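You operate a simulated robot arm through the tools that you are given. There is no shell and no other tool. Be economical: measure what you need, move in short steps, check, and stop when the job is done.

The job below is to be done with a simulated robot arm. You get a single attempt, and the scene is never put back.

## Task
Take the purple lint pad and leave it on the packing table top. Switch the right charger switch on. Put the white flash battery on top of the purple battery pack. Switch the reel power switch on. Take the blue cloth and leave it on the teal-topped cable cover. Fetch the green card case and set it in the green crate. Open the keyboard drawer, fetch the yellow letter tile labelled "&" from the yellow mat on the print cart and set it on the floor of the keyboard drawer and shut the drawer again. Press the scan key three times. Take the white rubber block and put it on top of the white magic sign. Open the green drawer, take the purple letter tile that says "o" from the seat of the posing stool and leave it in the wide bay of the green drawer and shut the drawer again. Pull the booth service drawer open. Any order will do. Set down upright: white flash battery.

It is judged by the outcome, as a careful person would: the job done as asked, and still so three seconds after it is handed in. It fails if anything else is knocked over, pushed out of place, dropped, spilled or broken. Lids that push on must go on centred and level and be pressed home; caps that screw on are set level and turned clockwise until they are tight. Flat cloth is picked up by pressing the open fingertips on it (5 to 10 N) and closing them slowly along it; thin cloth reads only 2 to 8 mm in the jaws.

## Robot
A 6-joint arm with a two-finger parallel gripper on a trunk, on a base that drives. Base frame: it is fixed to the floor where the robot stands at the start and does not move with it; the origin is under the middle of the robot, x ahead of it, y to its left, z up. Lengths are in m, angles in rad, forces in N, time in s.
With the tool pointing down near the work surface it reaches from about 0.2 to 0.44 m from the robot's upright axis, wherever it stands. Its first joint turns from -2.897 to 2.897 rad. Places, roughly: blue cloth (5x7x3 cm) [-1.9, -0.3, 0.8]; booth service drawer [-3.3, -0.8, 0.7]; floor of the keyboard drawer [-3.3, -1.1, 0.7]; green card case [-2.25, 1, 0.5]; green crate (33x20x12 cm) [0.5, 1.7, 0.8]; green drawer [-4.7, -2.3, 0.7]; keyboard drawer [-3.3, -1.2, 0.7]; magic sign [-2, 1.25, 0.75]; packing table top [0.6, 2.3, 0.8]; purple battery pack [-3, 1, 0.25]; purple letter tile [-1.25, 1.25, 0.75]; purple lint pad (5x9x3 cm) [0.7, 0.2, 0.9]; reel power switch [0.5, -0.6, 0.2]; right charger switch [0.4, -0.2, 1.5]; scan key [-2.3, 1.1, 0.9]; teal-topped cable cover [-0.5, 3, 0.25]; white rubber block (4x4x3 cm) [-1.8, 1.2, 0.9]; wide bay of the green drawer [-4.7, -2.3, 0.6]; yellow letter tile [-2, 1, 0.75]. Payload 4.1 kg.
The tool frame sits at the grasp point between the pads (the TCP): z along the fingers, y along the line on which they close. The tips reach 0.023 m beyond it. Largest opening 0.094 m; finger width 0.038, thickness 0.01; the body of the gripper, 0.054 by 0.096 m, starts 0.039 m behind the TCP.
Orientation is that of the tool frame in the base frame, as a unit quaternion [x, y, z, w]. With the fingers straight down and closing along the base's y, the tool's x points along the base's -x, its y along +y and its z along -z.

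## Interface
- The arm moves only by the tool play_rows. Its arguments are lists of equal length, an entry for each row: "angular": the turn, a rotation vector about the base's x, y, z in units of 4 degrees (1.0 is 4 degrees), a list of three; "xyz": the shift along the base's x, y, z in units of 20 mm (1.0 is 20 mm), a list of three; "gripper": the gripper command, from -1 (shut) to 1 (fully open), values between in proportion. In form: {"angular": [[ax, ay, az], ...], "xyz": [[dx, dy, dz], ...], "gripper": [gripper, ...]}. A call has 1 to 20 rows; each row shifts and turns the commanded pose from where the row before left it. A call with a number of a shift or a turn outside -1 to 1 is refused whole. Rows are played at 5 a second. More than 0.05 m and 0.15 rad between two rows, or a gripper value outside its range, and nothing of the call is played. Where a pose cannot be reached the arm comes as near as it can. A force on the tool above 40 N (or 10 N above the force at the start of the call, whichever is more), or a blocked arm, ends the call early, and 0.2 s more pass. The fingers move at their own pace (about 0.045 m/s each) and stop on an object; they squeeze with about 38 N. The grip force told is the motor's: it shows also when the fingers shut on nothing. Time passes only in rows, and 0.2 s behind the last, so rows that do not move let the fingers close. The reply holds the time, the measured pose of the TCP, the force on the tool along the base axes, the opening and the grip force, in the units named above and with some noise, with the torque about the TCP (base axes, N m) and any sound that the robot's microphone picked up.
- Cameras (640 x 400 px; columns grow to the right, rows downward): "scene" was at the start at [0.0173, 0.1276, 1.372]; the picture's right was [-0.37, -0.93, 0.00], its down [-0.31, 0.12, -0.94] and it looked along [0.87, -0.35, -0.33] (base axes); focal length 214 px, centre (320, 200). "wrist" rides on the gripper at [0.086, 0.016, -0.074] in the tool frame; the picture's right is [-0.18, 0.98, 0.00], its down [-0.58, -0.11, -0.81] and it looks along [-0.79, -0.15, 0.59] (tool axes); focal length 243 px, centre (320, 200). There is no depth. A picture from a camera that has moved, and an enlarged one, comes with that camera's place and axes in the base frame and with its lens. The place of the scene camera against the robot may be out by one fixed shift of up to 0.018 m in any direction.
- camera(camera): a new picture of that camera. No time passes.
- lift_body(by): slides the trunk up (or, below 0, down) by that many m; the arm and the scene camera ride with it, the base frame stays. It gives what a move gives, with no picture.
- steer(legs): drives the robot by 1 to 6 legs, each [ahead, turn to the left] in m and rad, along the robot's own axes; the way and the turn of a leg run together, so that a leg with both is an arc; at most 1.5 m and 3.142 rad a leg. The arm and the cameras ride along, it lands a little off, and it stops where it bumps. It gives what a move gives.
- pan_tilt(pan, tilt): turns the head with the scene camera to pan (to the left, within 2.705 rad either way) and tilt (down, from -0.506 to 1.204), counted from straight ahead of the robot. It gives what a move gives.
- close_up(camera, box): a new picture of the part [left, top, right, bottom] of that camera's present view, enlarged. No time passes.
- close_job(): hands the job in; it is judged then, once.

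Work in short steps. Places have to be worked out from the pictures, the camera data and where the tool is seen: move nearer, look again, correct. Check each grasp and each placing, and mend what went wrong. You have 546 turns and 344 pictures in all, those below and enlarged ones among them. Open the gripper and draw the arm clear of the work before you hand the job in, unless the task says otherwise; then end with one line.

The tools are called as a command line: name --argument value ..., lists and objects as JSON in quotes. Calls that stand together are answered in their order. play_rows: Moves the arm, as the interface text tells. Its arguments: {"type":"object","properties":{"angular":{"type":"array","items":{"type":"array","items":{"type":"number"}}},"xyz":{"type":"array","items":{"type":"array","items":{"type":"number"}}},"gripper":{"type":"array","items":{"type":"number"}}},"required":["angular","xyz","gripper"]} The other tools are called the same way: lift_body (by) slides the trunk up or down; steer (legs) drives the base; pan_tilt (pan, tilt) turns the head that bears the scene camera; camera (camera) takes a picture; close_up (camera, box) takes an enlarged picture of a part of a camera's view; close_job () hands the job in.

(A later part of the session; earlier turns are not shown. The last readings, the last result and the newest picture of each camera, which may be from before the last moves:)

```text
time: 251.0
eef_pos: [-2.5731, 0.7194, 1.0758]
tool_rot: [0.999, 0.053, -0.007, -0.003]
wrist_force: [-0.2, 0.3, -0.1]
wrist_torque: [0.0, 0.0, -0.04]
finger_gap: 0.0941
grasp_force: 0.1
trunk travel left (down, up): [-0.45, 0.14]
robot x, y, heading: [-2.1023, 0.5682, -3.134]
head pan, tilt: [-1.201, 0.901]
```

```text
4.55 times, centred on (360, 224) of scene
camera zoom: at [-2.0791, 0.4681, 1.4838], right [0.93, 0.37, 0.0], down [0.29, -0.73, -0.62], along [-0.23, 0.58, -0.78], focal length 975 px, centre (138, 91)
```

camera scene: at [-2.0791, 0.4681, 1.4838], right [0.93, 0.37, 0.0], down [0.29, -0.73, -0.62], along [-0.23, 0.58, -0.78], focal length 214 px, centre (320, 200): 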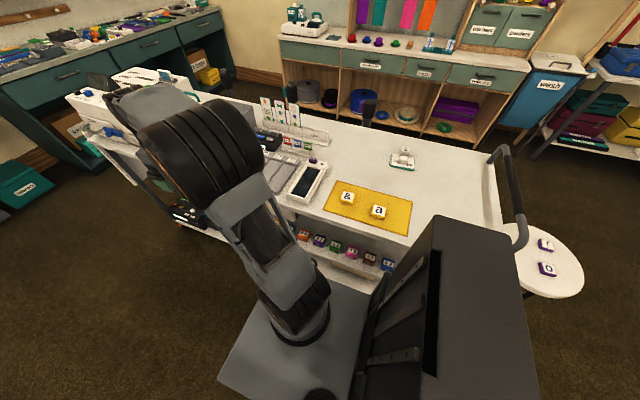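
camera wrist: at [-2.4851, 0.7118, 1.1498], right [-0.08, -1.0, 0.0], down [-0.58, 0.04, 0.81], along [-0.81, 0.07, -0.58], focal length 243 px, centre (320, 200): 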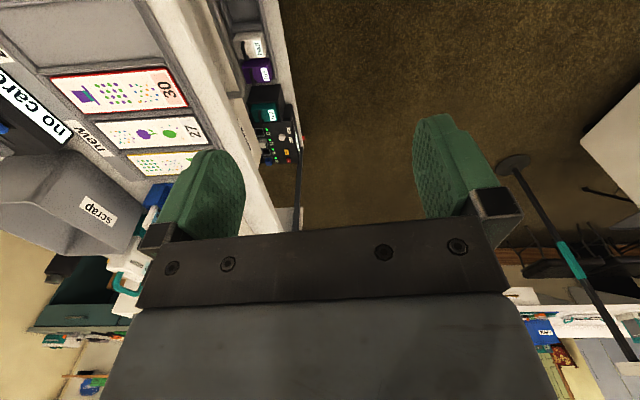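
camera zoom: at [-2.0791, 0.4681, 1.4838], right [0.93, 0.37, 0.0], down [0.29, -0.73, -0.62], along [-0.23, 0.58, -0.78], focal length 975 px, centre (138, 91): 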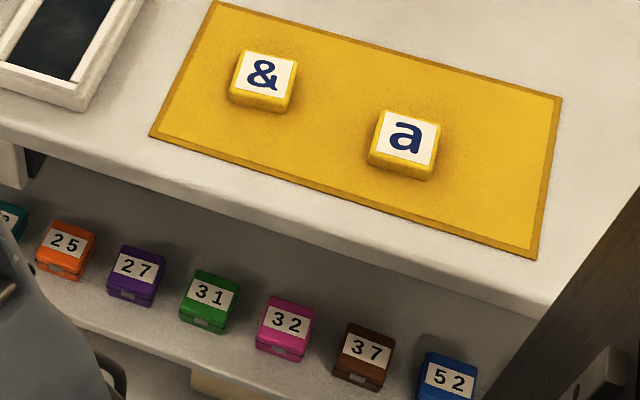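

Key triangulates to (-2.354,1.084,0.893). I close the gripper and move above it at safe height.

play_rows --angular '[[0, 0, 0], [0, 0, 0], [0, 0, 0], [0, 0, 0], [0, 0, 0], [0, 0, 0], [0, 0, 0], [0, 0, 0], [0, 0, 0], [0, 0, 0], [0, 0, 0], [0, 0, 0], [0, 0, 0], [0, 0, 0], [0, 0, 0], [0, 0, 0], [0, 0, 0], [0, 0, 0], [0, 0, 0]]' --xyz '[[0.576, 0.96, 0], [0.576, 0.96, 0], [0.576, 0.96, 0], [0.576, 0.96, 0], [0.576, 0.96, 0], [0.576, 0.96, 0], [0.576, 0.96, 0], [0.576, 0.96, 0], [0.576, 0.96, 0], [0.576, 0.96, 0], [0.576, 0.96, 0], [0.576, 0.96, 0], [0.576, 0.96, 0], [0.576, 0.96, 0], [0.576, 0.96, 0], [0.576, 0.96, 0], [0.576, 0.96, 0], [0.576, 0.96, 0], [0.576, 0.96, 0]]' --gripper '[-1, -1, -1, -1, -1, -1, -1, -1, -1, -1, -1, -1, -1, -1, -1, -1, -1, -1, -1]'

camera --camera "wrist"

close_up --camera "scene" --box '[240, 80, 400, 180]'

```text
time: 255.0
eef_pos: [-2.3549, 1.0853, 1.0766]
tool_rot: [0.999, 0.051, -0.006, -0.002]
wrist_force: [0.3, -0.1, 0.5]
wrist_torque: [0.03, 0.03, 0.01]
finger_gap: 0.0001
grasp_force: 37.7
trunk travel left (down, up): [-0.45, 0.14]
robot x, y, heading: [-2.1035, 0.5667, -3.138]
head pan, tilt: [-1.201, 0.901]
```

```text
249 pictures are left
camera wrist: at [-2.2661, 1.0773, 1.1501], right [-0.08, -1.0, 0.0], down [-0.58, 0.04, 0.81], along [-0.81, 0.07, -0.58], focal length 243 px, centre (320, 200)
```

wrist: 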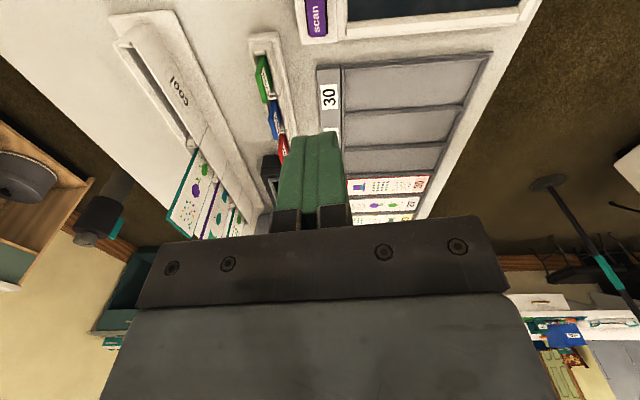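

```text
4.00 times, centred on (320, 130) of scene
camera zoom: at [-2.079, 0.4684, 1.4838], right [0.93, 0.37, 0.0], down [0.29, -0.73, -0.62], along [-0.23, 0.58, -0.78], focal length 858 px, centre (320, 480)
```

zoom: 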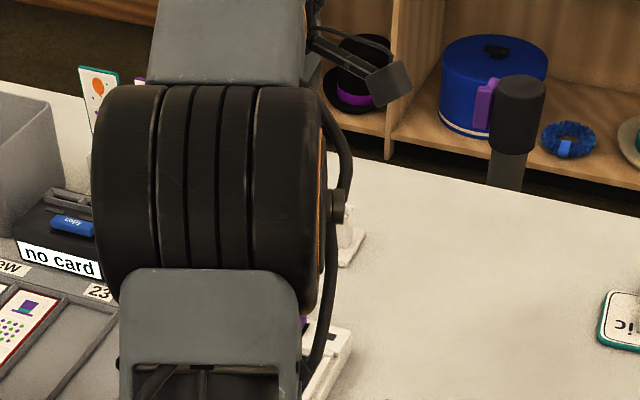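

Wrist view puts the key at (-2.348,1.09). I lower to just above it.

play_rows --angular '[[0, 0, 0], [0, 0, 0], [0, 0, 0], [0, 0, 0], [0, 0, 0], [0, 0, 0]]' --xyz '[[0.3, 0.2, -1], [0, 0, -1], [0, 0, -1], [0, 0, -1], [0, 0, -1], [0, 0, -1]]' --gripper '[-1, -1, -1, -1, -1, -1]'

camera --camera "wrist"

```text
time: 256.4
eef_pos: [-2.3472, 1.0894, 0.9557]
tool_rot: [0.999, 0.052, -0.006, -0.003]
wrist_force: [0.7, -1.0, 0.1]
wrist_torque: [-0.01, -0.02, -0.01]
finger_gap: 0.0002
grasp_force: 37.8
trunk travel left (down, up): [-0.45, 0.14]
robot x, y, heading: [-2.0997, 0.5689, -3.128]
head pan, tilt: [-1.201, 0.901]
```

```text
247 pictures are left
camera wrist: at [-2.2603, 1.0806, 1.0295], right [-0.08, -1.0, 0.0], down [-0.58, 0.04, 0.81], along [-0.81, 0.07, -0.58], focal length 243 px, centre (320, 200)
```

wrist: 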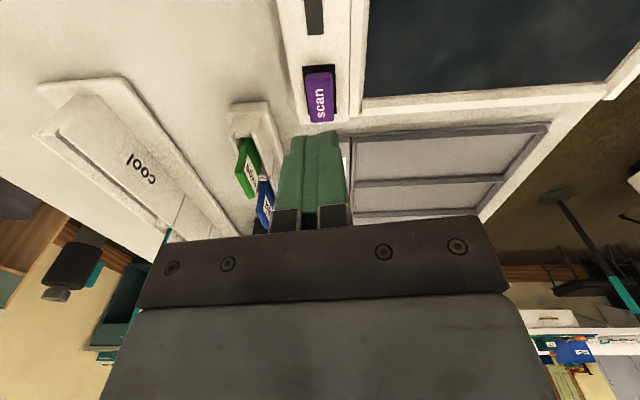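

Key top ≈0.885, directly under. I lower to near contact and press in 2 mm steps.

play_rows --angular '[[0, 0, 0], [0, 0, 0], [0, 0, 0], [0, 0, 0], [0, 0, 0], [0, 0, 0]]' --xyz '[[0, 0, -1], [0, 0, -0.9], [0, 0, -0.1], [0, 0, -0.1], [0, 0, -0.1], [0, 0, -0.1]]' --gripper '[-1, -1, -1, -1, -1, -1]'

play_rows --angular '[[0, 0, 0], [0, 0, 0]]' --xyz '[[0, 0, -0.1], [0, 0, -0.1]]' --gripper '[-1, -1]'

```text
time: 257.8
eef_pos: [-2.3487, 1.0892, 0.913]
tool_rot: [0.999, 0.053, -0.006, -0.005]
wrist_force: [0.9, -2.3, 11.8]
wrist_torque: [-0.1, -0.19, -0.06]
finger_gap: 0.0
grasp_force: 38.0
trunk travel left (down, up): [-0.45, 0.14]
robot x, y, heading: [-2.1024, 0.5683, -3.135]
head pan, tilt: [-1.201, 0.901]
heard: click
```

```text
time: 258.4
eef_pos: [-2.3472, 1.0895, 0.911]
tool_rot: [0.999, 0.052, -0.007, -0.008]
wrist_force: [-0.8, 3.0, 38.6]
wrist_torque: [-0.03, -0.56, 0.02]
finger_gap: 0.0001
grasp_force: 38.2
trunk travel left (down, up): [-0.45, 0.14]
robot x, y, heading: [-2.1051, 0.5666, -3.133]
head pan, tilt: [-1.201, 0.901]
```

One click heard. I raise, check the display, then press again.

play_rows --angular '[[0, 0, 0], [0, 0, 0], [0, 0, 0], [0, 0, 0], [0, 0, 0]]' --xyz '[[0, 0, 0.5], [0, 0, 1], [0, 0, 0.5], [0, 0, 0], [0, 0, 0]]' --gripper '[-1, -1, -1, -1, -1]'

camera --camera "wrist"

```text
time: 259.6
eef_pos: [-2.3474, 1.0886, 0.9475]
tool_rot: [0.999, 0.053, -0.006, -0.003]
wrist_force: [0.3, -0.4, 0.7]
wrist_torque: [-0.01, 0.02, 0.02]
finger_gap: 0.0001
grasp_force: 38.1
trunk travel left (down, up): [-0.45, 0.14]
robot x, y, heading: [-2.1037, 0.5655, -3.133]
head pan, tilt: [-1.201, 0.901]
```

```text
246 pictures are left
camera wrist: at [-2.2607, 1.0808, 1.0197], right [-0.08, -1.0, 0.0], down [-0.58, 0.04, 0.81], along [-0.81, 0.07, -0.58], focal length 243 px, centre (320, 200)
```

wrist: 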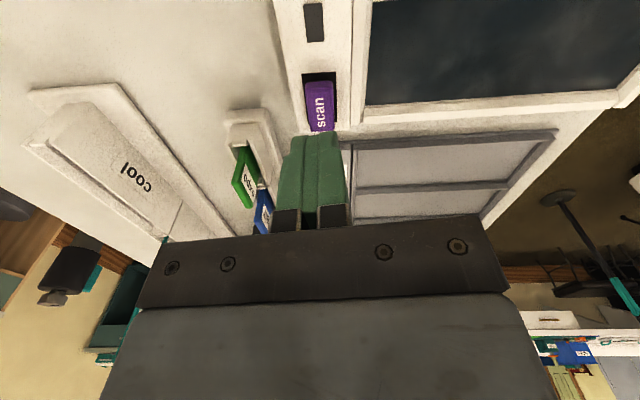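

Second press.

play_rows --angular '[[0, 0, 0], [0, 0, 0], [0, 0, 0], [0, 0, 0], [0, 0, 0], [0, 0, 0]]' --xyz '[[0, 0, -1], [0, 0, -0.5], [0, 0, -0.1], [0, 0, -0.1], [0, 0, -0.1], [0, 0, -0.06]]' --gripper '[-1, -1, -1, -1, -1, -1]'

play_rows --angular '[[0, 0, 0], [0, 0, 0], [0, 0, 0], [0, 0, 0], [0, 0, 0]]' --xyz '[[0, 0, 0.5], [0, 0, 0.86], [0, 0, 0.5], [0, 0, 0], [0, 0, 0]]' --gripper '[-1, -1, -1, -1, -1]'

```text
time: 261.0
eef_pos: [-2.3485, 1.0887, 0.9124]
tool_rot: [0.999, 0.053, -0.007, -0.006]
wrist_force: [-1.7, 3.1, 15.9]
wrist_torque: [0.04, -0.22, -0.02]
finger_gap: 0.0
grasp_force: 38.5
trunk travel left (down, up): [-0.45, 0.14]
robot x, y, heading: [-2.1053, 0.57, -3.135]
head pan, tilt: [-1.201, 0.901]
heard: click
```

```text
time: 262.2
eef_pos: [-2.3485, 1.0894, 0.9464]
tool_rot: [0.999, 0.052, -0.007, -0.003]
wrist_force: [-0.3, 0.8, -0.2]
wrist_torque: [-0.01, 0.04, 0.02]
finger_gap: 0.0
grasp_force: 37.7
trunk travel left (down, up): [-0.45, 0.14]
robot x, y, heading: [-2.1047, 0.566, -3.134]
head pan, tilt: [-1.201, 0.901]
```

Third press.

play_rows --angular '[[0, 0, 0], [0, 0, 0], [0, 0, 0], [0, 0, 0], [0, 0, 0], [0, 0, 0]]' --xyz '[[0, 0, -1], [0, 0, -0.5], [0, 0, -0.1], [0, 0, -0.1], [0, 0, -0.1], [0, 0, -0.06]]' --gripper '[-1, -1, -1, -1, -1, -1]'

play_rows --angular '[[0, 0, 0], [0, 0, 0], [0, 0, 0], [0, 0, 0], [0, 0, 0], [0, 0, 0]]' --xyz '[[0, 0, 0.5], [0, 0, 1], [0, 0, 1], [0, 0, 1], [0, 0, 1], [0, 0, 1]]' --gripper '[-1, -1, -1, -1, -1, -1]'

camera --camera "wrist"

```text
time: 263.6
eef_pos: [-2.3491, 1.0896, 0.9117]
tool_rot: [0.999, 0.051, -0.007, -0.004]
wrist_force: [-1.0, 0.7, 17.5]
wrist_torque: [0.01, -0.21, -0.02]
finger_gap: 0.0001
grasp_force: 38.1
trunk travel left (down, up): [-0.45, 0.14]
robot x, y, heading: [-2.1047, 0.5659, -3.128]
head pan, tilt: [-1.201, 0.901]
heard: click
```

```text
time: 265.0
eef_pos: [-2.3485, 1.0888, 1.0202]
tool_rot: [0.999, 0.053, -0.006, -0.002]
wrist_force: [-0.6, -0.4, -0.1]
wrist_torque: [0.01, -0.01, 0.02]
finger_gap: 0.0001
grasp_force: 37.8
trunk travel left (down, up): [-0.45, 0.14]
robot x, y, heading: [-2.1025, 0.5649, -3.13]
head pan, tilt: [-1.201, 0.901]
```

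```text
245 pictures are left
camera wrist: at [-2.2612, 1.0801, 1.0933], right [-0.08, -1.0, 0.0], down [-0.58, 0.04, 0.81], along [-0.81, 0.07, -0.58], focal length 243 px, centre (320, 200)
```

wrist: 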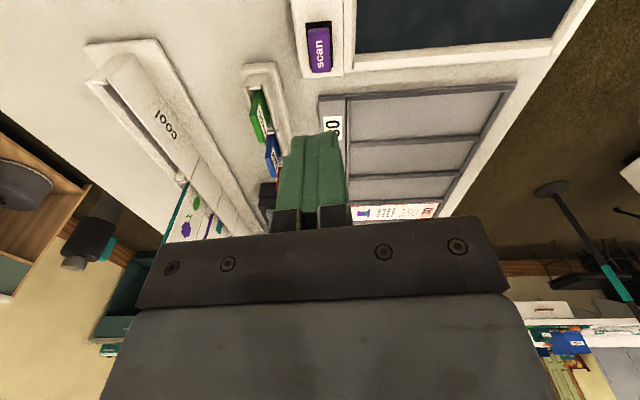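

Three clicks total; scan done. Next the green card case "31" on the mid shelf. I bring the arm back over the aisle and reverse the robot 0.28 m.

play_rows --angular '[[0, 0, 0], [0, 0, 0], [0, 0, 0], [0, 0, 0], [0, 0, 0], [0, 0, 0], [0, 0, 0], [0, 0, 0], [0, 0, 0], [0, 0, 0], [0, 0, 0], [0, 0, 0], [0, 0, 0], [0, 0, 0], [0, 0, 0], [0, 0, 0], [0, 0, 0], [0, 0, 0], [0, 0, 0]]' --xyz '[[-0.4, -1, 0.2], [-0.4, -1, 0.2], [-0.4, -1, 0.2], [-0.4, -1, 0], [-0.4, -1, 0], [-0.4, -1, 0], [-0.4, -1, 0], [-0.4, -1, 0], [-0.4, -1, 0], [-0.4, -1, 0], [-0.4, -1, 0], [-0.4, -1, 0], [-0.4, -1, 0], [-0.4, -1, 0], [-0.4, -1, 0], [-0.4, -1, 0], [-0.4, -1, 0], [-0.4, -1, 0], [-0.4, -1, 0]]' --gripper '[-1, -1, -1, -1, -1, -1, -1, -1, -1, -1, -1, -1, -1, -1, -1, -1, -1, -1, -1]'

steer --legs '[[-0.28, 0]]'

lift_body --by -0.25

camera --camera "scene"

```text
time: 269.0
eef_pos: [-2.4999, 0.7088, 1.0312]
tool_rot: [0.999, 0.052, -0.006, -0.003]
wrist_force: [0.7, -0.7, -0.1]
wrist_torque: [0.01, 0.0, 0.02]
finger_gap: 0.0002
grasp_force: 38.1
trunk travel left (down, up): [-0.45, 0.14]
robot x, y, heading: [-2.1016, 0.5694, -3.13]
head pan, tilt: [-1.201, 0.901]
```

```text
time: 270.9
eef_pos: [-2.217, 0.7125, 1.0316]
tool_rot: [0.999, 0.052, -0.007, -0.004]
wrist_force: [0.4, -0.4, -0.5]
wrist_torque: [-0.02, -0.03, 0.03]
finger_gap: 0.0
grasp_force: 37.6
trunk travel left (down, up): [-0.45, 0.14]
robot x, y, heading: [-1.8203, 0.5734, -3.136]
head pan, tilt: [-1.201, 0.901]
```

```text
time: 273.5
eef_pos: [-2.2187, 0.7121, 0.7823]
tool_rot: [0.999, 0.051, -0.006, -0.003]
wrist_force: [-1.1, 0.2, -0.3]
wrist_torque: [-0.02, -0.01, 0.0]
finger_gap: 0.0
grasp_force: 38.0
trunk travel left (down, up): [-0.2, 0.39]
robot x, y, heading: [-1.8227, 0.5687, -3.135]
head pan, tilt: [-1.201, 0.901]
```

```text
244 pictures are left
camera scene: at [-1.7968, 0.4701, 1.2338], right [0.93, 0.37, 0.0], down [0.29, -0.73, -0.62], along [-0.23, 0.58, -0.78], focal length 214 px, centre (320, 200)
```

scene: 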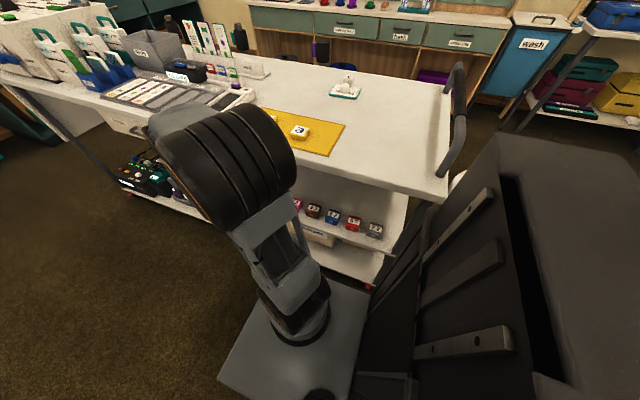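

I yaw the tool 90° so it faces the cart (in place, over the aisle).

play_rows --angular '[[0, 0, -1], [0, 0, -1], [0, 0, -1], [0, 0, -1], [0, 0, -1], [0, 0, -1], [0, 0, -1], [0, 0, -1], [0, 0, -1], [0, 0, -1], [0, 0, -1], [0, 0, -1], [0, 0, -1], [0, 0, -1], [0, 0, -1], [0, 0, -1], [0, 0, -1], [0, 0, -1], [0, 0, -1], [0, 0, -1]]' --xyz '[[0, 0, 0], [0, 0, 0], [0, 0, 0], [0, 0, 0], [0, 0, 0], [0, 0, 0], [0, 0, 0], [0, 0, 0], [0, 0, 0], [0, 0, 0], [0, 0, 0], [0, 0, 0], [0, 0, 0], [0, 0, 0], [0, 0, 0], [0, 0, 0], [0, 0, 0], [0, 0, 0], [0, 0, 0], [0, 0, 0]]' --gripper '[1, 1, 1, 1, 1, 1, 1, 1, 1, 1, 1, 1, 1, 1, 1, 1, 1, 1, 1, 1]'

camera --camera "wrist"

```text
time: 277.7
eef_pos: [-2.2179, 0.7118, 0.7825]
tool_rot: [0.797, -0.604, -0.003, -0.006]
wrist_force: [0.2, -0.4, -0.7]
wrist_torque: [-0.01, 0.0, -0.01]
finger_gap: 0.0943
grasp_force: 0.0
trunk travel left (down, up): [-0.2, 0.39]
robot x, y, heading: [-1.8223, 0.5708, -3.133]
head pan, tilt: [-1.201, 0.901]
```

```text
243 pictures are left
camera wrist: at [-2.2106, 0.622, 0.855], right [-1.0, -0.09, 0.0], down [-0.06, 0.58, 0.81], along [-0.07, 0.81, -0.58], focal length 243 px, centre (320, 200)
```

wrist: 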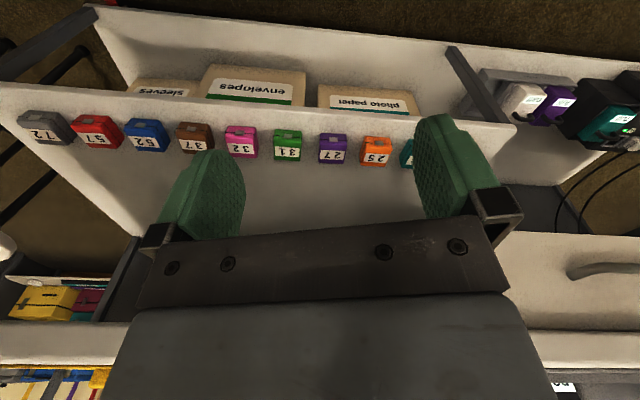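

Excellent view: green "31" at ≈(-2.178,0.964,0.48). I finish the yaw, tilt the tool 48° toward the shelf, and lower in the aisle.

play_rows --angular '[[0, 0, -0.97], [0, 0, -0.97], [0, 0, -0.97], [0, 0, -0.97], [1, 0, 0], [1, 0, 0], [1, 0, 0], [1, 0, 0], [1, 0, 0], [1, 0, 0], [1, 0, 0], [1, 0, 0], [1, 0, 0], [1, 0, 0], [1, 0, 0], [1, 0, 0]]' --xyz '[[0, 0, 0], [0, 0, 0], [0, 0, 0], [0, 0, 0], [0.15, 0, -0.9], [0.15, 0, -0.9], [0.15, 0, -0.9], [0.15, 0, -0.9], [0.15, 0, -0.9], [0.15, 0, -0.9], [0.15, 0, -0.9], [0.15, 0, -0.9], [0.15, 0, -0.9], [0.15, 0, -0.9], [0.15, 0, -0.9], [0.15, 0, -0.9]]' --gripper '[1, 1, 1, 1, 1, 1, 1, 1, 1, 1, 1, 1, 1, 1, 1, 1]'

camera --camera "wrist"

camera --camera "scene"

```text
time: 281.1
eef_pos: [-2.1814, 0.711, 0.5654]
tool_rot: [0.645, -0.643, -0.289, -0.294]
wrist_force: [0.2, -0.1, -0.4]
wrist_torque: [-0.02, -0.02, 0.0]
finger_gap: 0.0939
grasp_force: 0.2
trunk travel left (down, up): [-0.2, 0.39]
robot x, y, heading: [-1.821, 0.573, -3.133]
head pan, tilt: [-1.201, 0.901]
```

```text
242 pictures are left
camera wrist: at [-2.1986, 0.5974, 0.5496], right [-0.98, 0.12, 0.13], down [0.1, -0.22, 0.97], along [0.15, 0.97, 0.21], focal length 243 px, centre (320, 200)
```

wrist: 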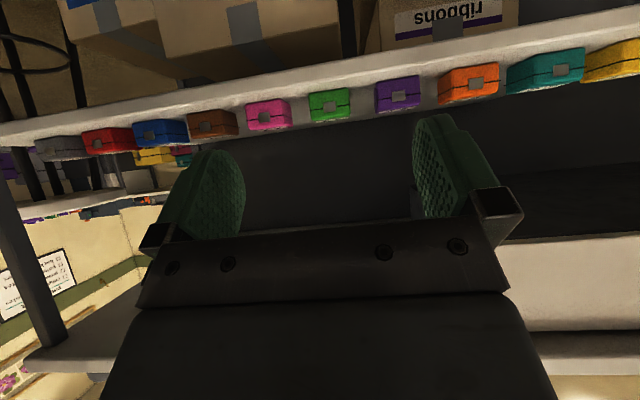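

```text
241 pictures are left
camera scene: at [-1.7966, 0.4701, 1.2338], right [0.93, 0.37, 0.0], down [0.29, -0.73, -0.62], along [-0.23, 0.58, -0.78], focal length 214 px, centre (320, 200)
```

scene: 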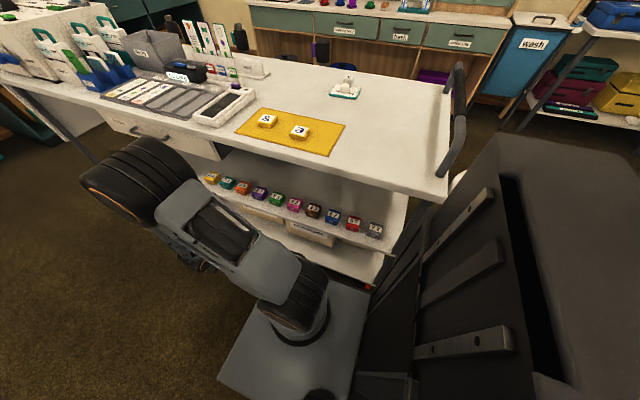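

Tilt works and the case is clear: centre ≈(-2.175,0.96,0.493), gaps ~30 mm. I approach partway with jaws at 80 mm.

play_rows --angular '[[0, 0, 0], [0, 0, 0], [0, 0, 0], [0, 0, 0], [0, 0, 0], [0, 0, 0], [0, 0, 0], [0, 0, 0]]' --xyz '[[0.3, 1, -0.25], [0, 1, -0.25], [0, 1, -0.25], [0, 1, -0.25], [0, 1, -0.25], [0, 1, -0.25], [0, 1, 0], [0, 0.5, 0]]' --gripper '[0.7, 0.7, 0.7, 0.7, 0.7, 0.7, 0.7, 0.7]'

camera --camera "wrist"

```text
time: 282.9
eef_pos: [-2.176, 0.8624, 0.5348]
tool_rot: [0.645, -0.643, -0.288, -0.295]
wrist_force: [-1.1, 0.1, 1.1]
wrist_torque: [0.03, 0.06, -0.01]
finger_gap: 0.0803
grasp_force: 0.1
trunk travel left (down, up): [-0.2, 0.39]
robot x, y, heading: [-1.8198, 0.5708, -3.133]
head pan, tilt: [-1.201, 0.901]
```

```text
240 pictures are left
camera wrist: at [-2.1925, 0.7478, 0.5193], right [-0.98, 0.12, 0.13], down [0.1, -0.22, 0.97], along [0.15, 0.97, 0.21], focal length 243 px, centre (320, 200)
```

wrist: 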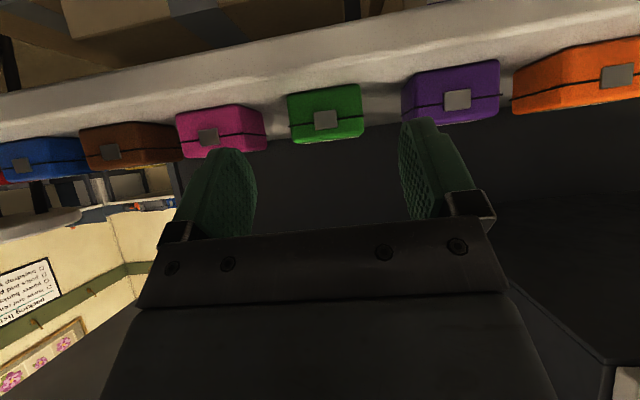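

Front face at (-2.1755,0.937), z 0.475–0.517. I advance to straddle it.

play_rows --angular '[[0, 0, 0], [0, 0, 0], [0, 0, 0], [0, 0, 0], [0, 0, 0], [0, 0, 0], [0, 0, 0]]' --xyz '[[0, 0.8, -0.2], [0, 0.8, -0.2], [0, 0.8, -0.2], [0, 0.8, -0.2], [0, 0.8, -0.2], [0, 0.6, -0.2], [0, 0, 0]]' --gripper '[0.7, 0.7, 0.7, 0.7, 0.7, 0.7, 0.7]'

camera --camera "wrist"

```text
time: 284.5
eef_pos: [-2.1749, 0.9528, 0.5115]
tool_rot: [0.645, -0.643, -0.289, -0.295]
wrist_force: [0.3, 0.4, 0.6]
wrist_torque: [0.01, 0.0, -0.02]
finger_gap: 0.0802
grasp_force: 0.0
trunk travel left (down, up): [-0.2, 0.39]
robot x, y, heading: [-1.8209, 0.5702, -3.135]
head pan, tilt: [-1.201, 0.901]
```

```text
239 pictures are left
camera wrist: at [-2.1928, 0.8398, 0.4946], right [-0.98, 0.12, 0.13], down [0.1, -0.22, 0.97], along [0.15, 0.97, 0.21], focal length 243 px, centre (320, 200)
```

wrist: 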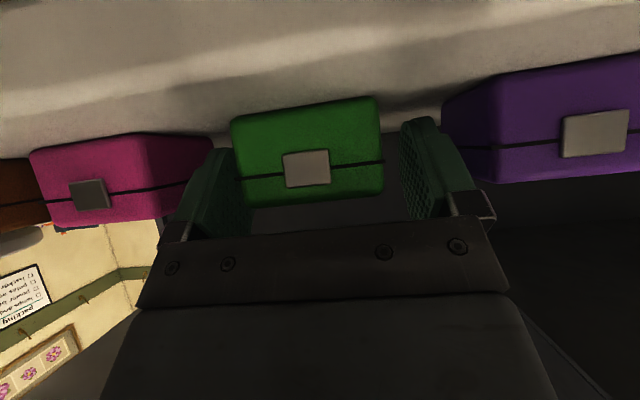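

Straddled. Close and lift slightly.

play_rows --angular '[[0, 0, 0], [0, 0, 0], [0, 0, 0], [0, 0, 0], [0, 0, 0], [0, 0, 0], [0, 0, 0]]' --xyz '[[0, 0, 0], [0, 0, 0], [0, 0, 0], [0, 0, 0], [0, 0, 0.4], [0, 0, 0.6], [0, 0, 0]]' --gripper '[-1, -1, -1, -1, -1, -1, -1]'

camera --camera "wrist"

```text
time: 286.1
eef_pos: [-2.1752, 0.9528, 0.5314]
tool_rot: [0.646, -0.642, -0.29, -0.295]
wrist_force: [-0.8, 0.3, -0.7]
wrist_torque: [-0.01, -0.01, -0.03]
finger_gap: 0.0514
grasp_force: 37.7
trunk travel left (down, up): [-0.2, 0.39]
robot x, y, heading: [-1.8215, 0.5708, -3.137]
head pan, tilt: [-1.201, 0.901]
```

```text
238 pictures are left
camera wrist: at [-2.1928, 0.8395, 0.5149], right [-0.98, 0.12, 0.13], down [0.1, -0.22, 0.97], along [0.15, 0.97, 0.21], focal length 243 px, centre (320, 200)
```

wrist: 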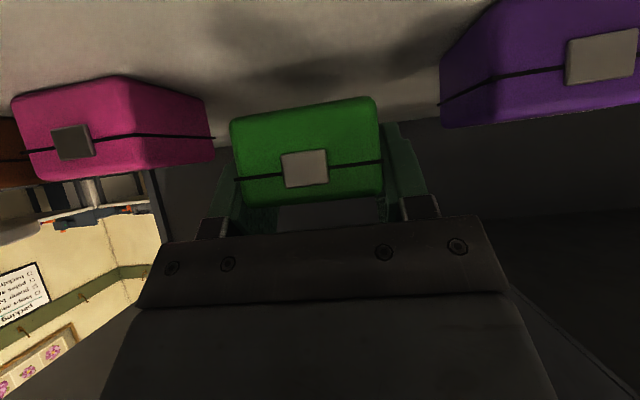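

Green case is lifted. I pull it out over the aisle, raise the trunk, and reverse out.

play_rows --angular '[[0, 0, 0], [0, 0, 0], [0, 0, 0], [0, 0, 0], [0, 0, 0], [0, 0, 0], [0, 0, 0], [0, 0, 0], [0, 0, 0], [0, 0, 0], [0, 0, 0], [0, 0, 0], [0, 0, 0]]' --xyz '[[0, 0, 0.8], [0, -1, 0], [0, -1, 0], [0, -1, 0], [0, -1, 0], [0, -1, 0], [0, -1, 0], [0, -1, 0], [0, -1, 0], [0, -1, 0], [0, -1, 0], [0, -1, 0], [0, -1, 0]]' --gripper '[-1, -1, -1, -1, -1, -1, -1, -1, -1, -1, -1, -1, -1]'

lift_body --by 0.38

camera --camera "scene"

```text
time: 288.9
eef_pos: [-2.1751, 0.7133, 0.5464]
tool_rot: [0.646, -0.643, -0.288, -0.295]
wrist_force: [0.5, 0.0, -0.8]
wrist_torque: [-0.01, 0.01, -0.03]
finger_gap: 0.0514
grasp_force: 37.6
trunk travel left (down, up): [-0.2, 0.39]
robot x, y, heading: [-1.8227, 0.5734, -3.135]
head pan, tilt: [-1.201, 0.901]
```

```text
time: 292.6
eef_pos: [-2.1742, 0.7127, 0.9284]
tool_rot: [0.645, -0.643, -0.289, -0.295]
wrist_force: [0.1, 0.3, -0.1]
wrist_torque: [-0.02, 0.01, 0.01]
finger_gap: 0.0512
grasp_force: 37.8
trunk travel left (down, up): [-0.58, 0.01]
robot x, y, heading: [-1.8171, 0.5684, -3.136]
head pan, tilt: [-1.201, 0.901]
```

```text
237 pictures are left
camera scene: at [-1.7969, 0.47, 1.6137], right [0.93, 0.37, 0.0], down [0.29, -0.73, -0.62], along [-0.23, 0.58, -0.78], focal length 214 px, centre (320, 200)
```

scene: 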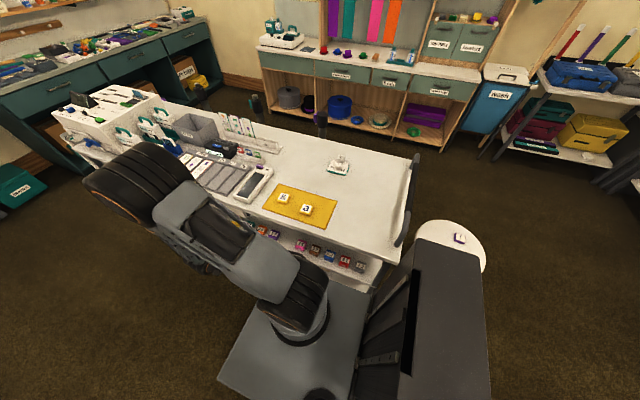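

steer --legs '[[-1.2, 0], [0, -2.02], [0.86, 0], [0, -1.128]]'

pan_tilt --pan 0.2 --tilt 0.6

camera --camera "scene"

```text
time: 310.6
eef_pos: [0.1084, 1.2164, 0.9281]
tool_rot: [0.646, 0.642, -0.296, 0.287]
wrist_force: [-0.2, 0.1, -0.6]
wrist_torque: [-0.01, 0.02, 0.0]
finger_gap: 0.0511
grasp_force: 37.9
trunk travel left (down, up): [-0.58, 0.01]
robot x, y, heading: [-0.2438, 1.3637, -0.004]
head pan, tilt: [-1.201, 0.901]
```

```text
time: 312.1
eef_pos: [0.1091, 1.2164, 0.9276]
tool_rot: [0.647, 0.642, -0.296, 0.287]
wrist_force: [0.3, 0.9, -0.2]
wrist_torque: [-0.01, 0.04, 0.04]
finger_gap: 0.0515
grasp_force: 37.9
trunk travel left (down, up): [-0.58, 0.01]
robot x, y, heading: [-0.2476, 1.3667, -0.007]
head pan, tilt: [0.201, 0.6]
```

```text
236 pictures are left
camera scene: at [-0.2249, 1.544, 1.6385], right [0.19, -0.98, 0.0], down [-0.55, -0.11, -0.82], along [0.81, 0.16, -0.57], focal length 214 px, centre (320, 200)
```

scene: 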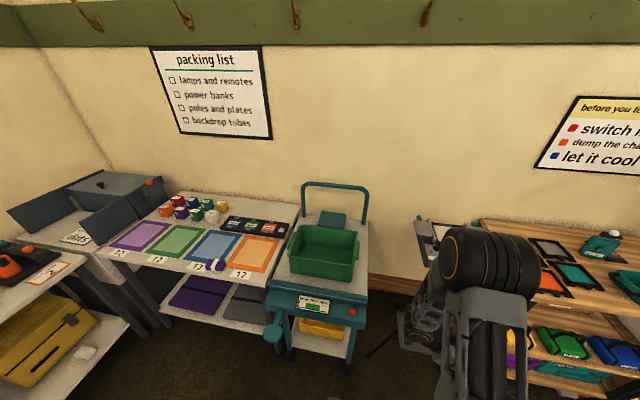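

Crate rim spans x 0.36–0.57, y 1.51–1.79. I reposition to about (-0.12,1.75) facing +x and raise the case.

steer --legs '[[0, 1.25], [0.404, 0], [0, -1.25]]'

play_rows --angular '[[1, 0, 0], [1, 0, 0], [1, 0, 0], [1, 0, 0], [1, 0, 0], [1, 0, 0]]' --xyz '[[0, 0, 1], [0, 0, 1], [0, 0, 1], [0, 0, 1], [0, 0, 1], [0, 0, 1]]' --gripper '[-1, -1, -1, -1, -1, -1]'

camera --camera "wrist"

camera --camera "scene"

```text
time: 320.9
eef_pos: [0.2407, 1.6065, 0.9272]
tool_rot: [0.643, 0.646, -0.293, 0.288]
wrist_force: [0.0, -0.1, -0.9]
wrist_torque: [0.01, 0.0, -0.01]
finger_gap: 0.0513
grasp_force: 37.6
trunk travel left (down, up): [-0.58, 0.01]
robot x, y, heading: [-0.1137, 1.7537, 0.004]
head pan, tilt: [0.201, 0.6]
```

```text
time: 322.2
eef_pos: [0.2392, 1.6073, 1.0478]
tool_rot: [0.689, 0.693, -0.153, 0.148]
wrist_force: [-0.7, -0.5, -1.1]
wrist_torque: [0.02, 0.0, 0.03]
finger_gap: 0.0511
grasp_force: 38.0
trunk travel left (down, up): [-0.58, 0.01]
robot x, y, heading: [-0.1167, 1.7509, 0.008]
head pan, tilt: [0.201, 0.6]
```

```text
235 pictures are left
camera wrist: at [0.2542, 1.7165, 1.0801], right [0.98, -0.16, 0.07], down [-0.1, -0.19, 0.98], along [-0.15, -0.97, -0.21], focal length 243 px, centre (320, 200)
```

wrist: 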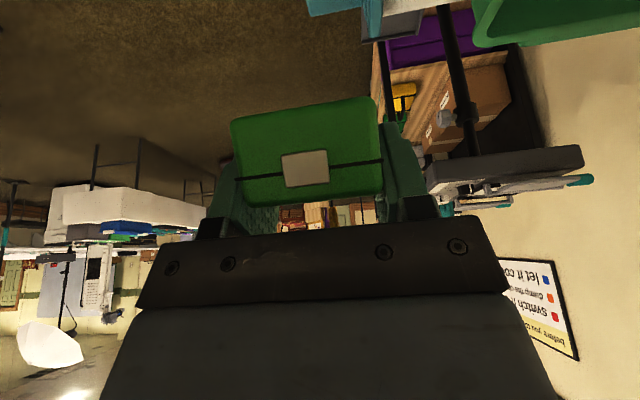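

```text
234 pictures are left
camera scene: at [-0.0984, 1.9308, 1.6385], right [0.2, -0.98, 0.0], down [-0.55, -0.12, -0.83], along [0.81, 0.17, -0.56], focal length 214 px, centre (320, 200)
```

scene: 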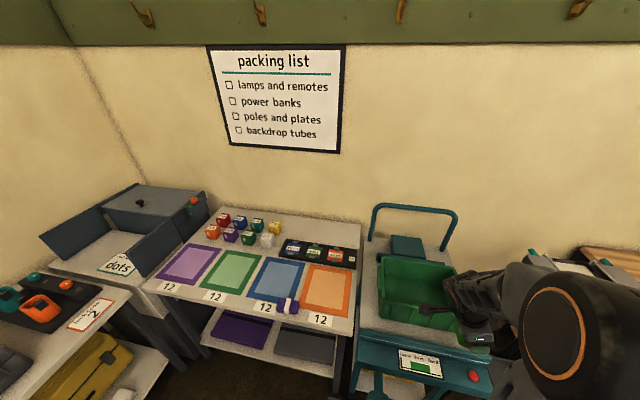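

close_up --camera "scene" --box '[340, 220, 500, 320]'

```text
4.00 times, centred on (420, 270) of scene
camera zoom: at [-0.0984, 1.9308, 1.6385], right [0.2, -0.98, 0.0], down [-0.55, -0.12, -0.83], along [0.81, 0.17, -0.56], focal length 858 px, centre (-80, -80)
```

zoom: 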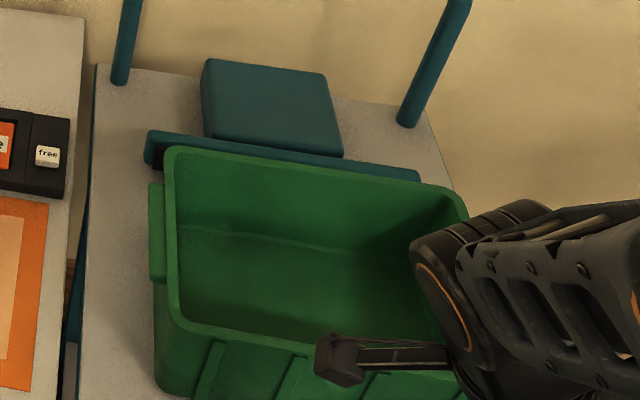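

Crate inner space x≈0.38–0.545, y≈1.525–1.78. I move over (0.462,1.61) and descend.

play_rows --angular '[[0, 0, 0], [0, 0, 0], [0, 0, 0], [0, 0, 0], [0, 0, 0], [0, 0, 0], [0, 0, 0], [0, 0, 0], [0, 0, 0], [0, 0, 0], [0, 0, 0], [0, 0, 0]]' --xyz '[[1, 0, 0], [1, 0, 0], [1, 0, 0], [1, 0, 0], [1, 0, 0], [1, 0, 0], [1, 0, 0], [1, 0, 0], [1, 0, 0], [1, 0, 0], [1, 0, 0], [0.15, 0, 0]]' --gripper '[-1, -1, -1, -1, -1, -1, -1, -1, -1, -1, -1, -1]'

camera --camera "wrist"

camera --camera "scene"

```text
time: 324.9
eef_pos: [0.4634, 1.6065, 1.0468]
tool_rot: [0.689, 0.692, -0.154, 0.148]
wrist_force: [0.1, -0.2, 0.0]
wrist_torque: [0.0, 0.02, -0.01]
finger_gap: 0.0514
grasp_force: 37.8
trunk travel left (down, up): [-0.58, 0.01]
robot x, y, heading: [-0.1137, 1.7544, 0.004]
head pan, tilt: [0.201, 0.6]
```

```text
232 pictures are left
camera wrist: at [0.4781, 1.716, 1.079], right [0.98, -0.16, 0.07], down [-0.1, -0.19, 0.98], along [-0.15, -0.97, -0.2], focal length 243 px, centre (320, 200)
```

wrist: 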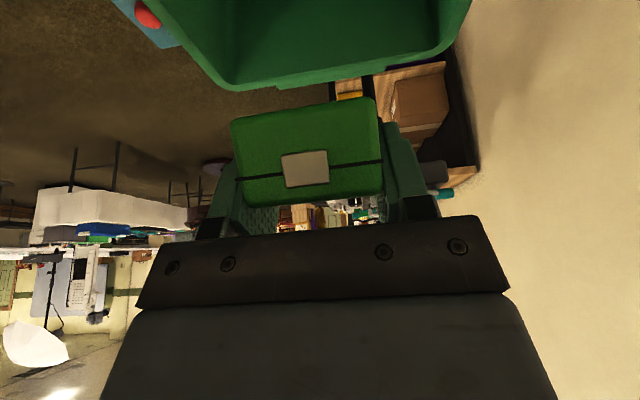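

```text
231 pictures are left
camera scene: at [-0.0979, 1.9308, 1.6385], right [0.2, -0.98, 0.0], down [-0.55, -0.12, -0.82], along [0.81, 0.17, -0.57], focal length 214 px, centre (320, 200)
```

scene: 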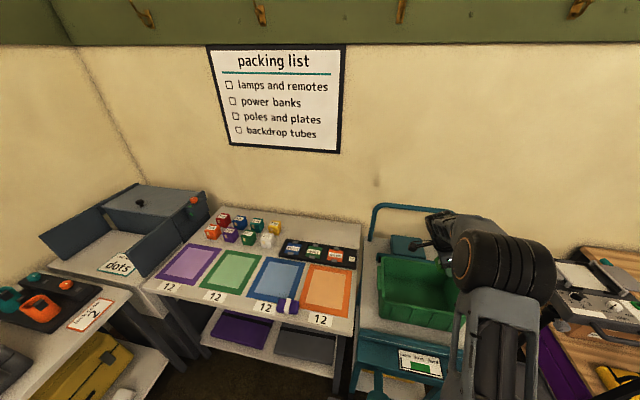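

Centred over the crate. Descend to z≈0.9.

play_rows --angular '[[0, 0, 0], [0, 0, 0], [0, 0, 0], [0, 0, 0], [0, 0, 0], [0, 0, 0], [0, 0, 0], [0, 0, 0]]' --xyz '[[0, 0, -1], [0, 0, -1], [0, 0, -1], [0, 0, -1], [0, 0, -1], [0, 0, -1], [0, 0, -1], [0, 0, 0]]' --gripper '[-1, -1, -1, -1, -1, -1, -1, -1]'

camera --camera "wrist"

close_up --camera "scene" --box '[340, 220, 500, 320]'

```text
time: 326.6
eef_pos: [0.4619, 1.6076, 0.9072]
tool_rot: [0.689, 0.692, -0.154, 0.148]
wrist_force: [-0.1, 0.3, -0.9]
wrist_torque: [0.01, 0.01, -0.05]
finger_gap: 0.0513
grasp_force: 38.1
trunk travel left (down, up): [-0.58, 0.01]
robot x, y, heading: [-0.1129, 1.7512, 0.005]
head pan, tilt: [0.201, 0.6]
```

```text
230 pictures are left
camera wrist: at [0.4774, 1.7163, 0.9386], right [0.98, -0.16, 0.07], down [-0.1, -0.19, 0.98], along [-0.15, -0.97, -0.2], focal length 243 px, centre (320, 200)
```

wrist: 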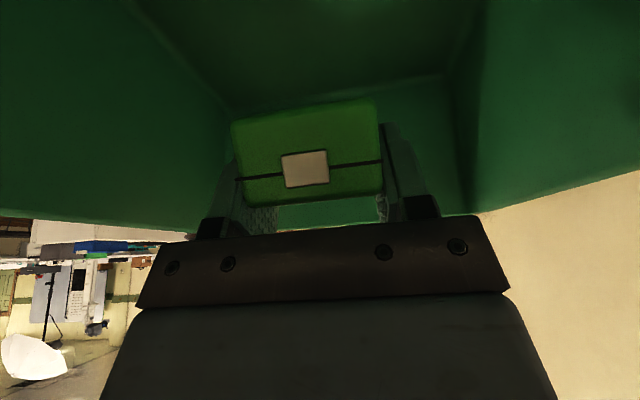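

```text
4.00 times, centred on (420, 270) of scene
camera zoom: at [-0.0979, 1.9308, 1.6385], right [0.2, -0.98, 0.0], down [-0.55, -0.12, -0.83], along [0.81, 0.17, -0.56], focal length 858 px, centre (-80, -80)
```

zoom: 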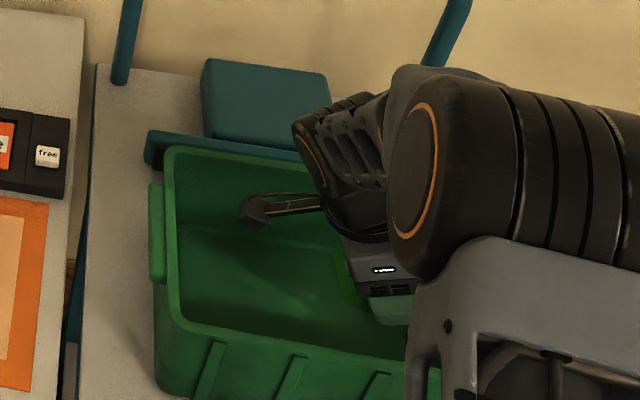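

Floor ≈0.807, contact expected near TCP z≈0.856. I lower with small steps.

play_rows --angular '[[0, 0, 0], [0, 0, 0], [0, 0, 0], [0, 0, 0], [0, 0, 0], [0, 0, 0], [0, 0, 0], [0, 0, 0]]' --xyz '[[0, 0, -1], [0, 0, -0.7], [0, 0, -0.2], [0, 0, -0.2], [0, 0, -0.15], [0, 0, -0.15], [0, 0, -0.15], [0, 0, -0.15]]' --gripper '[-1, -1, -1, -1, -1, -1, -1, -1]'

```text
time: 328.4
eef_pos: [0.4623, 1.6069, 0.8544]
tool_rot: [0.689, 0.693, -0.154, 0.149]
wrist_force: [0.0, -0.2, 1.1]
wrist_torque: [0.02, 0.03, 0.04]
finger_gap: 0.0512
grasp_force: 37.5
trunk travel left (down, up): [-0.58, 0.01]
robot x, y, heading: [-0.1116, 1.7465, 0.002]
head pan, tilt: [0.201, 0.6]
```

play_rows --angular '[[0, 0, 0], [0, 0, 0], [0, 0, 0], [0, 0, 0], [0, 0, 0], [0, 0, 0]]' --xyz '[[0, 0, -0.1], [0, 0, -0.1], [0, 0, -0.1], [0, 0, -0.1], [0, 0, -0.1], [0, 0, -0.1]]' --gripper '[-1, -1, -1, -1, -1, -1]'

camera --camera "wrist"

```text
time: 329.9
eef_pos: [0.4623, 1.6068, 0.8425]
tool_rot: [0.69, 0.692, -0.153, 0.149]
wrist_force: [-0.8, 0.0, 8.3]
wrist_torque: [-0.05, -0.18, -0.01]
finger_gap: 0.0513
grasp_force: 37.8
trunk travel left (down, up): [-0.58, 0.01]
robot x, y, heading: [-0.1139, 1.7541, 0.003]
head pan, tilt: [0.201, 0.6]
```

```text
228 pictures are left
camera wrist: at [0.4774, 1.7161, 0.8741], right [0.98, -0.16, 0.07], down [-0.1, -0.19, 0.98], along [-0.15, -0.97, -0.2], focal length 243 px, centre (320, 200)
```

wrist: 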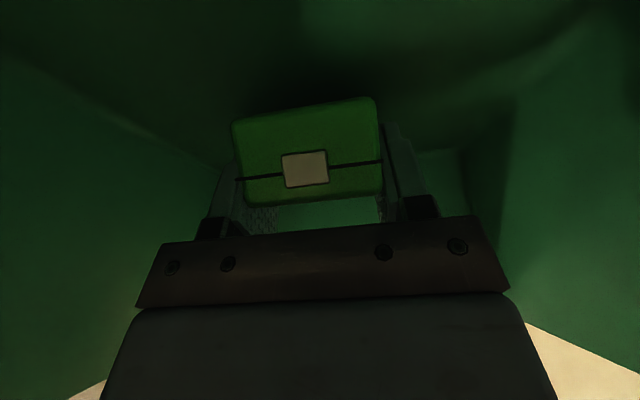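

Contact (8 N). Open and withdraw along the tool axis.

play_rows --angular '[[0, 0, 0], [0, 0, 0], [0, 0, 0], [0, 0, 0], [0, 0, 0], [0, 0, 0], [0, 0, 0], [0, 0, 0], [0, 0, 0], [0, 0, 0], [0, 0, 0], [0, 0, 0], [0, 0, 0], [0, 0, 0]]' --xyz '[[0, 0, 0], [0, 0, 0], [0, 0, 0], [0, 0, 0], [0, 0.2, 0.5], [0, 0.3, 0.8], [0, 0, 1], [0, 0, 1], [0, 0, 1], [0, 0, 1], [0, 0, 1], [0, 0, 1], [0, 0, 1], [0, 0, 1]]' --gripper '[-0.2, 0.3, 0.7, 0.7, 0.7, 0.7, 0.7, 0.7, 0.7, 0.7, 0.7, 0.7, 0.7, 0.7]'

camera --camera "wrist"

close_up --camera "scene" --box '[340, 220, 500, 320]'

```text
time: 332.9
eef_pos: [0.4624, 1.616, 1.0276]
tool_rot: [0.689, 0.692, -0.155, 0.147]
wrist_force: [0.6, -0.3, -0.6]
wrist_torque: [-0.02, 0.02, -0.01]
finger_gap: 0.08
grasp_force: 0.1
trunk travel left (down, up): [-0.58, 0.01]
robot x, y, heading: [-0.1136, 1.7489, 0.003]
head pan, tilt: [0.201, 0.6]
```

```text
227 pictures are left
camera wrist: at [0.4774, 1.7263, 1.0586], right [0.98, -0.16, 0.07], down [-0.1, -0.19, 0.98], along [-0.15, -0.97, -0.2], focal length 243 px, centre (320, 200)
```

wrist: 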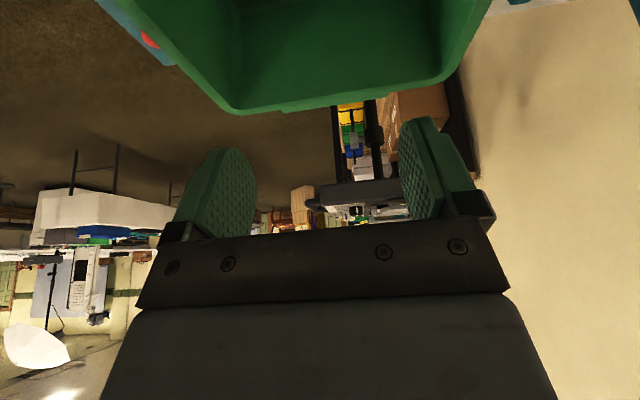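

```text
4.00 times, centred on (420, 270) of scene
camera zoom: at [-0.0982, 1.9309, 1.6385], right [0.2, -0.98, 0.0], down [-0.55, -0.12, -0.83], along [0.81, 0.17, -0.56], focal length 858 px, centre (-80, -80)
```

zoom: 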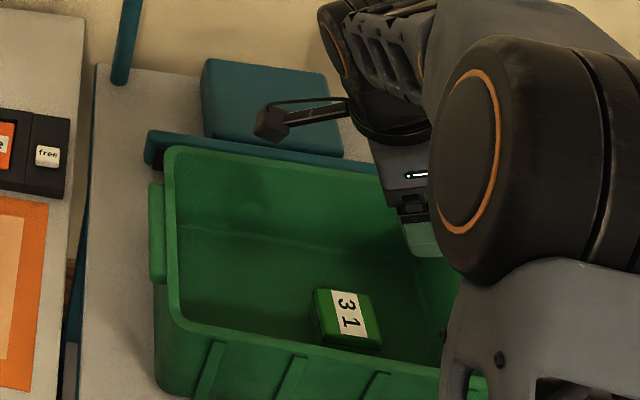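

Case "31" sits flat in the crate. I retract and restore the standard tool orientation.

play_rows --angular '[[1, 0, 0], [1, 0, 0], [1, 0, 0], [1, 0, 0], [1, 0, 0], [1, 0, 0], [0, 0, 1], [0, 0, 1], [0, 0, 1], [0, 0, 1], [0, 0, 1], [0, 0, 1], [0, 0, 1], [0, 0, 1], [0, 0, 1], [0, 0, 1], [0, 0, 1], [0, 0, 1], [0, 0, 1], [0, 0, 1]]' --xyz '[[-1, 0, 0], [-1, 0, 0], [-1, 0, 0], [-1, 0, 0], [-1, 0, 0], [-1, 0, 0], [-0.5, 0, 0], [-0.5, 0, 0], [0, 0, 0], [0, 0, 0], [0, 0, 0], [0, 0, 0], [0, 0, 0], [0, 0, 0], [0, 0, 0], [0, 0, 0], [0, 0, 0], [0, 0, 0], [0, 0, 0], [0, 0, 0]]' --gripper '[1, 1, 1, 1, 1, 1, 1, 1, 1, 1, 1, 1, 1, 1, 1, 1, 1, 1, 1, 1]'

play_rows --angular '[[0, 0, 1], [0, 0, 1], [0, 0, 1], [0, 0, 1], [0, 0, 1], [0, 0, 1], [0, 0, 1], [0, 0, 1], [0, 0, 0.5]]' --xyz '[[0, 0, 0], [0, 0, 0], [0, 0, 0], [0, 0, 0], [0, 0, 0], [0, 0, 0], [0, 0, 0], [0, 0, 0], [0, 0, 0]]' --gripper '[1, 1, 1, 1, 1, 1, 1, 1, 1]'

```text
time: 337.1
eef_pos: [0.3222, 1.6154, 1.0268]
tool_rot: [0.289, 0.957, -0.005, 0.005]
wrist_force: [0.2, -0.2, -0.3]
wrist_torque: [0.01, -0.01, 0.01]
finger_gap: 0.0939
grasp_force: 0.1
trunk travel left (down, up): [-0.58, 0.01]
robot x, y, heading: [-0.1159, 1.7488, 0.007]
head pan, tilt: [0.201, 0.6]
```

```text
time: 339.1
eef_pos: [0.3209, 1.6168, 1.0278]
tool_rot: [-0.003, 1.0, -0.004, 0.006]
wrist_force: [-0.8, 1.2, 0.2]
wrist_torque: [0.02, 0.0, 0.01]
finger_gap: 0.0939
grasp_force: 0.1
trunk travel left (down, up): [-0.58, 0.01]
robot x, y, heading: [-0.1184, 1.7481, 0.006]
head pan, tilt: [0.201, 0.6]
```

Now the white 50% flash battery at ≈(0.54,-0.62,0.88). Drive there.

steer --legs '[[-0.11, 0], [0, -1.577], [1.3, 0], [0.9, 0], [0, 1.571]]'

pan_tilt --pan -0.2 --tilt 0.7

camera --camera "scene"

```text
time: 358.4
eef_pos: [0.2167, -0.5974, 1.0271]
tool_rot: [0.002, 1.0, -0.004, 0.006]
wrist_force: [-0.6, -0.5, 0.3]
wrist_torque: [-0.02, -0.01, 0.01]
finger_gap: 0.0943
grasp_force: 0.1
trunk travel left (down, up): [-0.58, 0.01]
robot x, y, heading: [-0.2168, -0.4596, -0.004]
head pan, tilt: [0.201, 0.6]
```

```text
time: 359.3
eef_pos: [0.2181, -0.5975, 1.0264]
tool_rot: [0.003, 1.0, -0.004, 0.005]
wrist_force: [0.1, -0.8, -0.1]
wrist_torque: [0.0, 0.0, 0.0]
finger_gap: 0.0939
grasp_force: 0.1
trunk travel left (down, up): [-0.58, 0.01]
robot x, y, heading: [-0.2159, -0.4589, -0.003]
head pan, tilt: [-0.201, 0.7]
```

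```text
225 pictures are left
camera scene: at [-0.2028, -0.3137, 1.6299], right [-0.2, -0.98, 0.0], down [-0.63, 0.13, -0.77], along [0.75, -0.16, -0.64], focal length 214 px, centre (320, 200)
```

scene: 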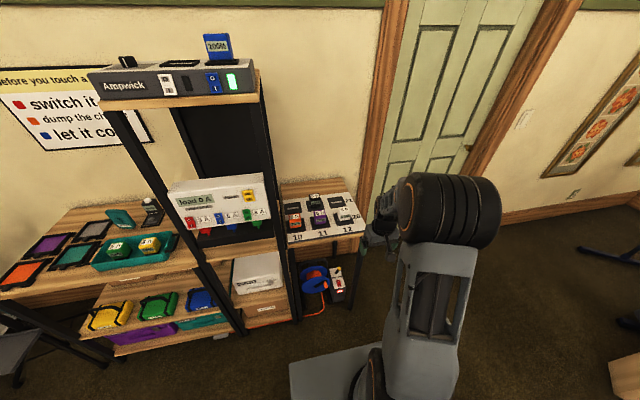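

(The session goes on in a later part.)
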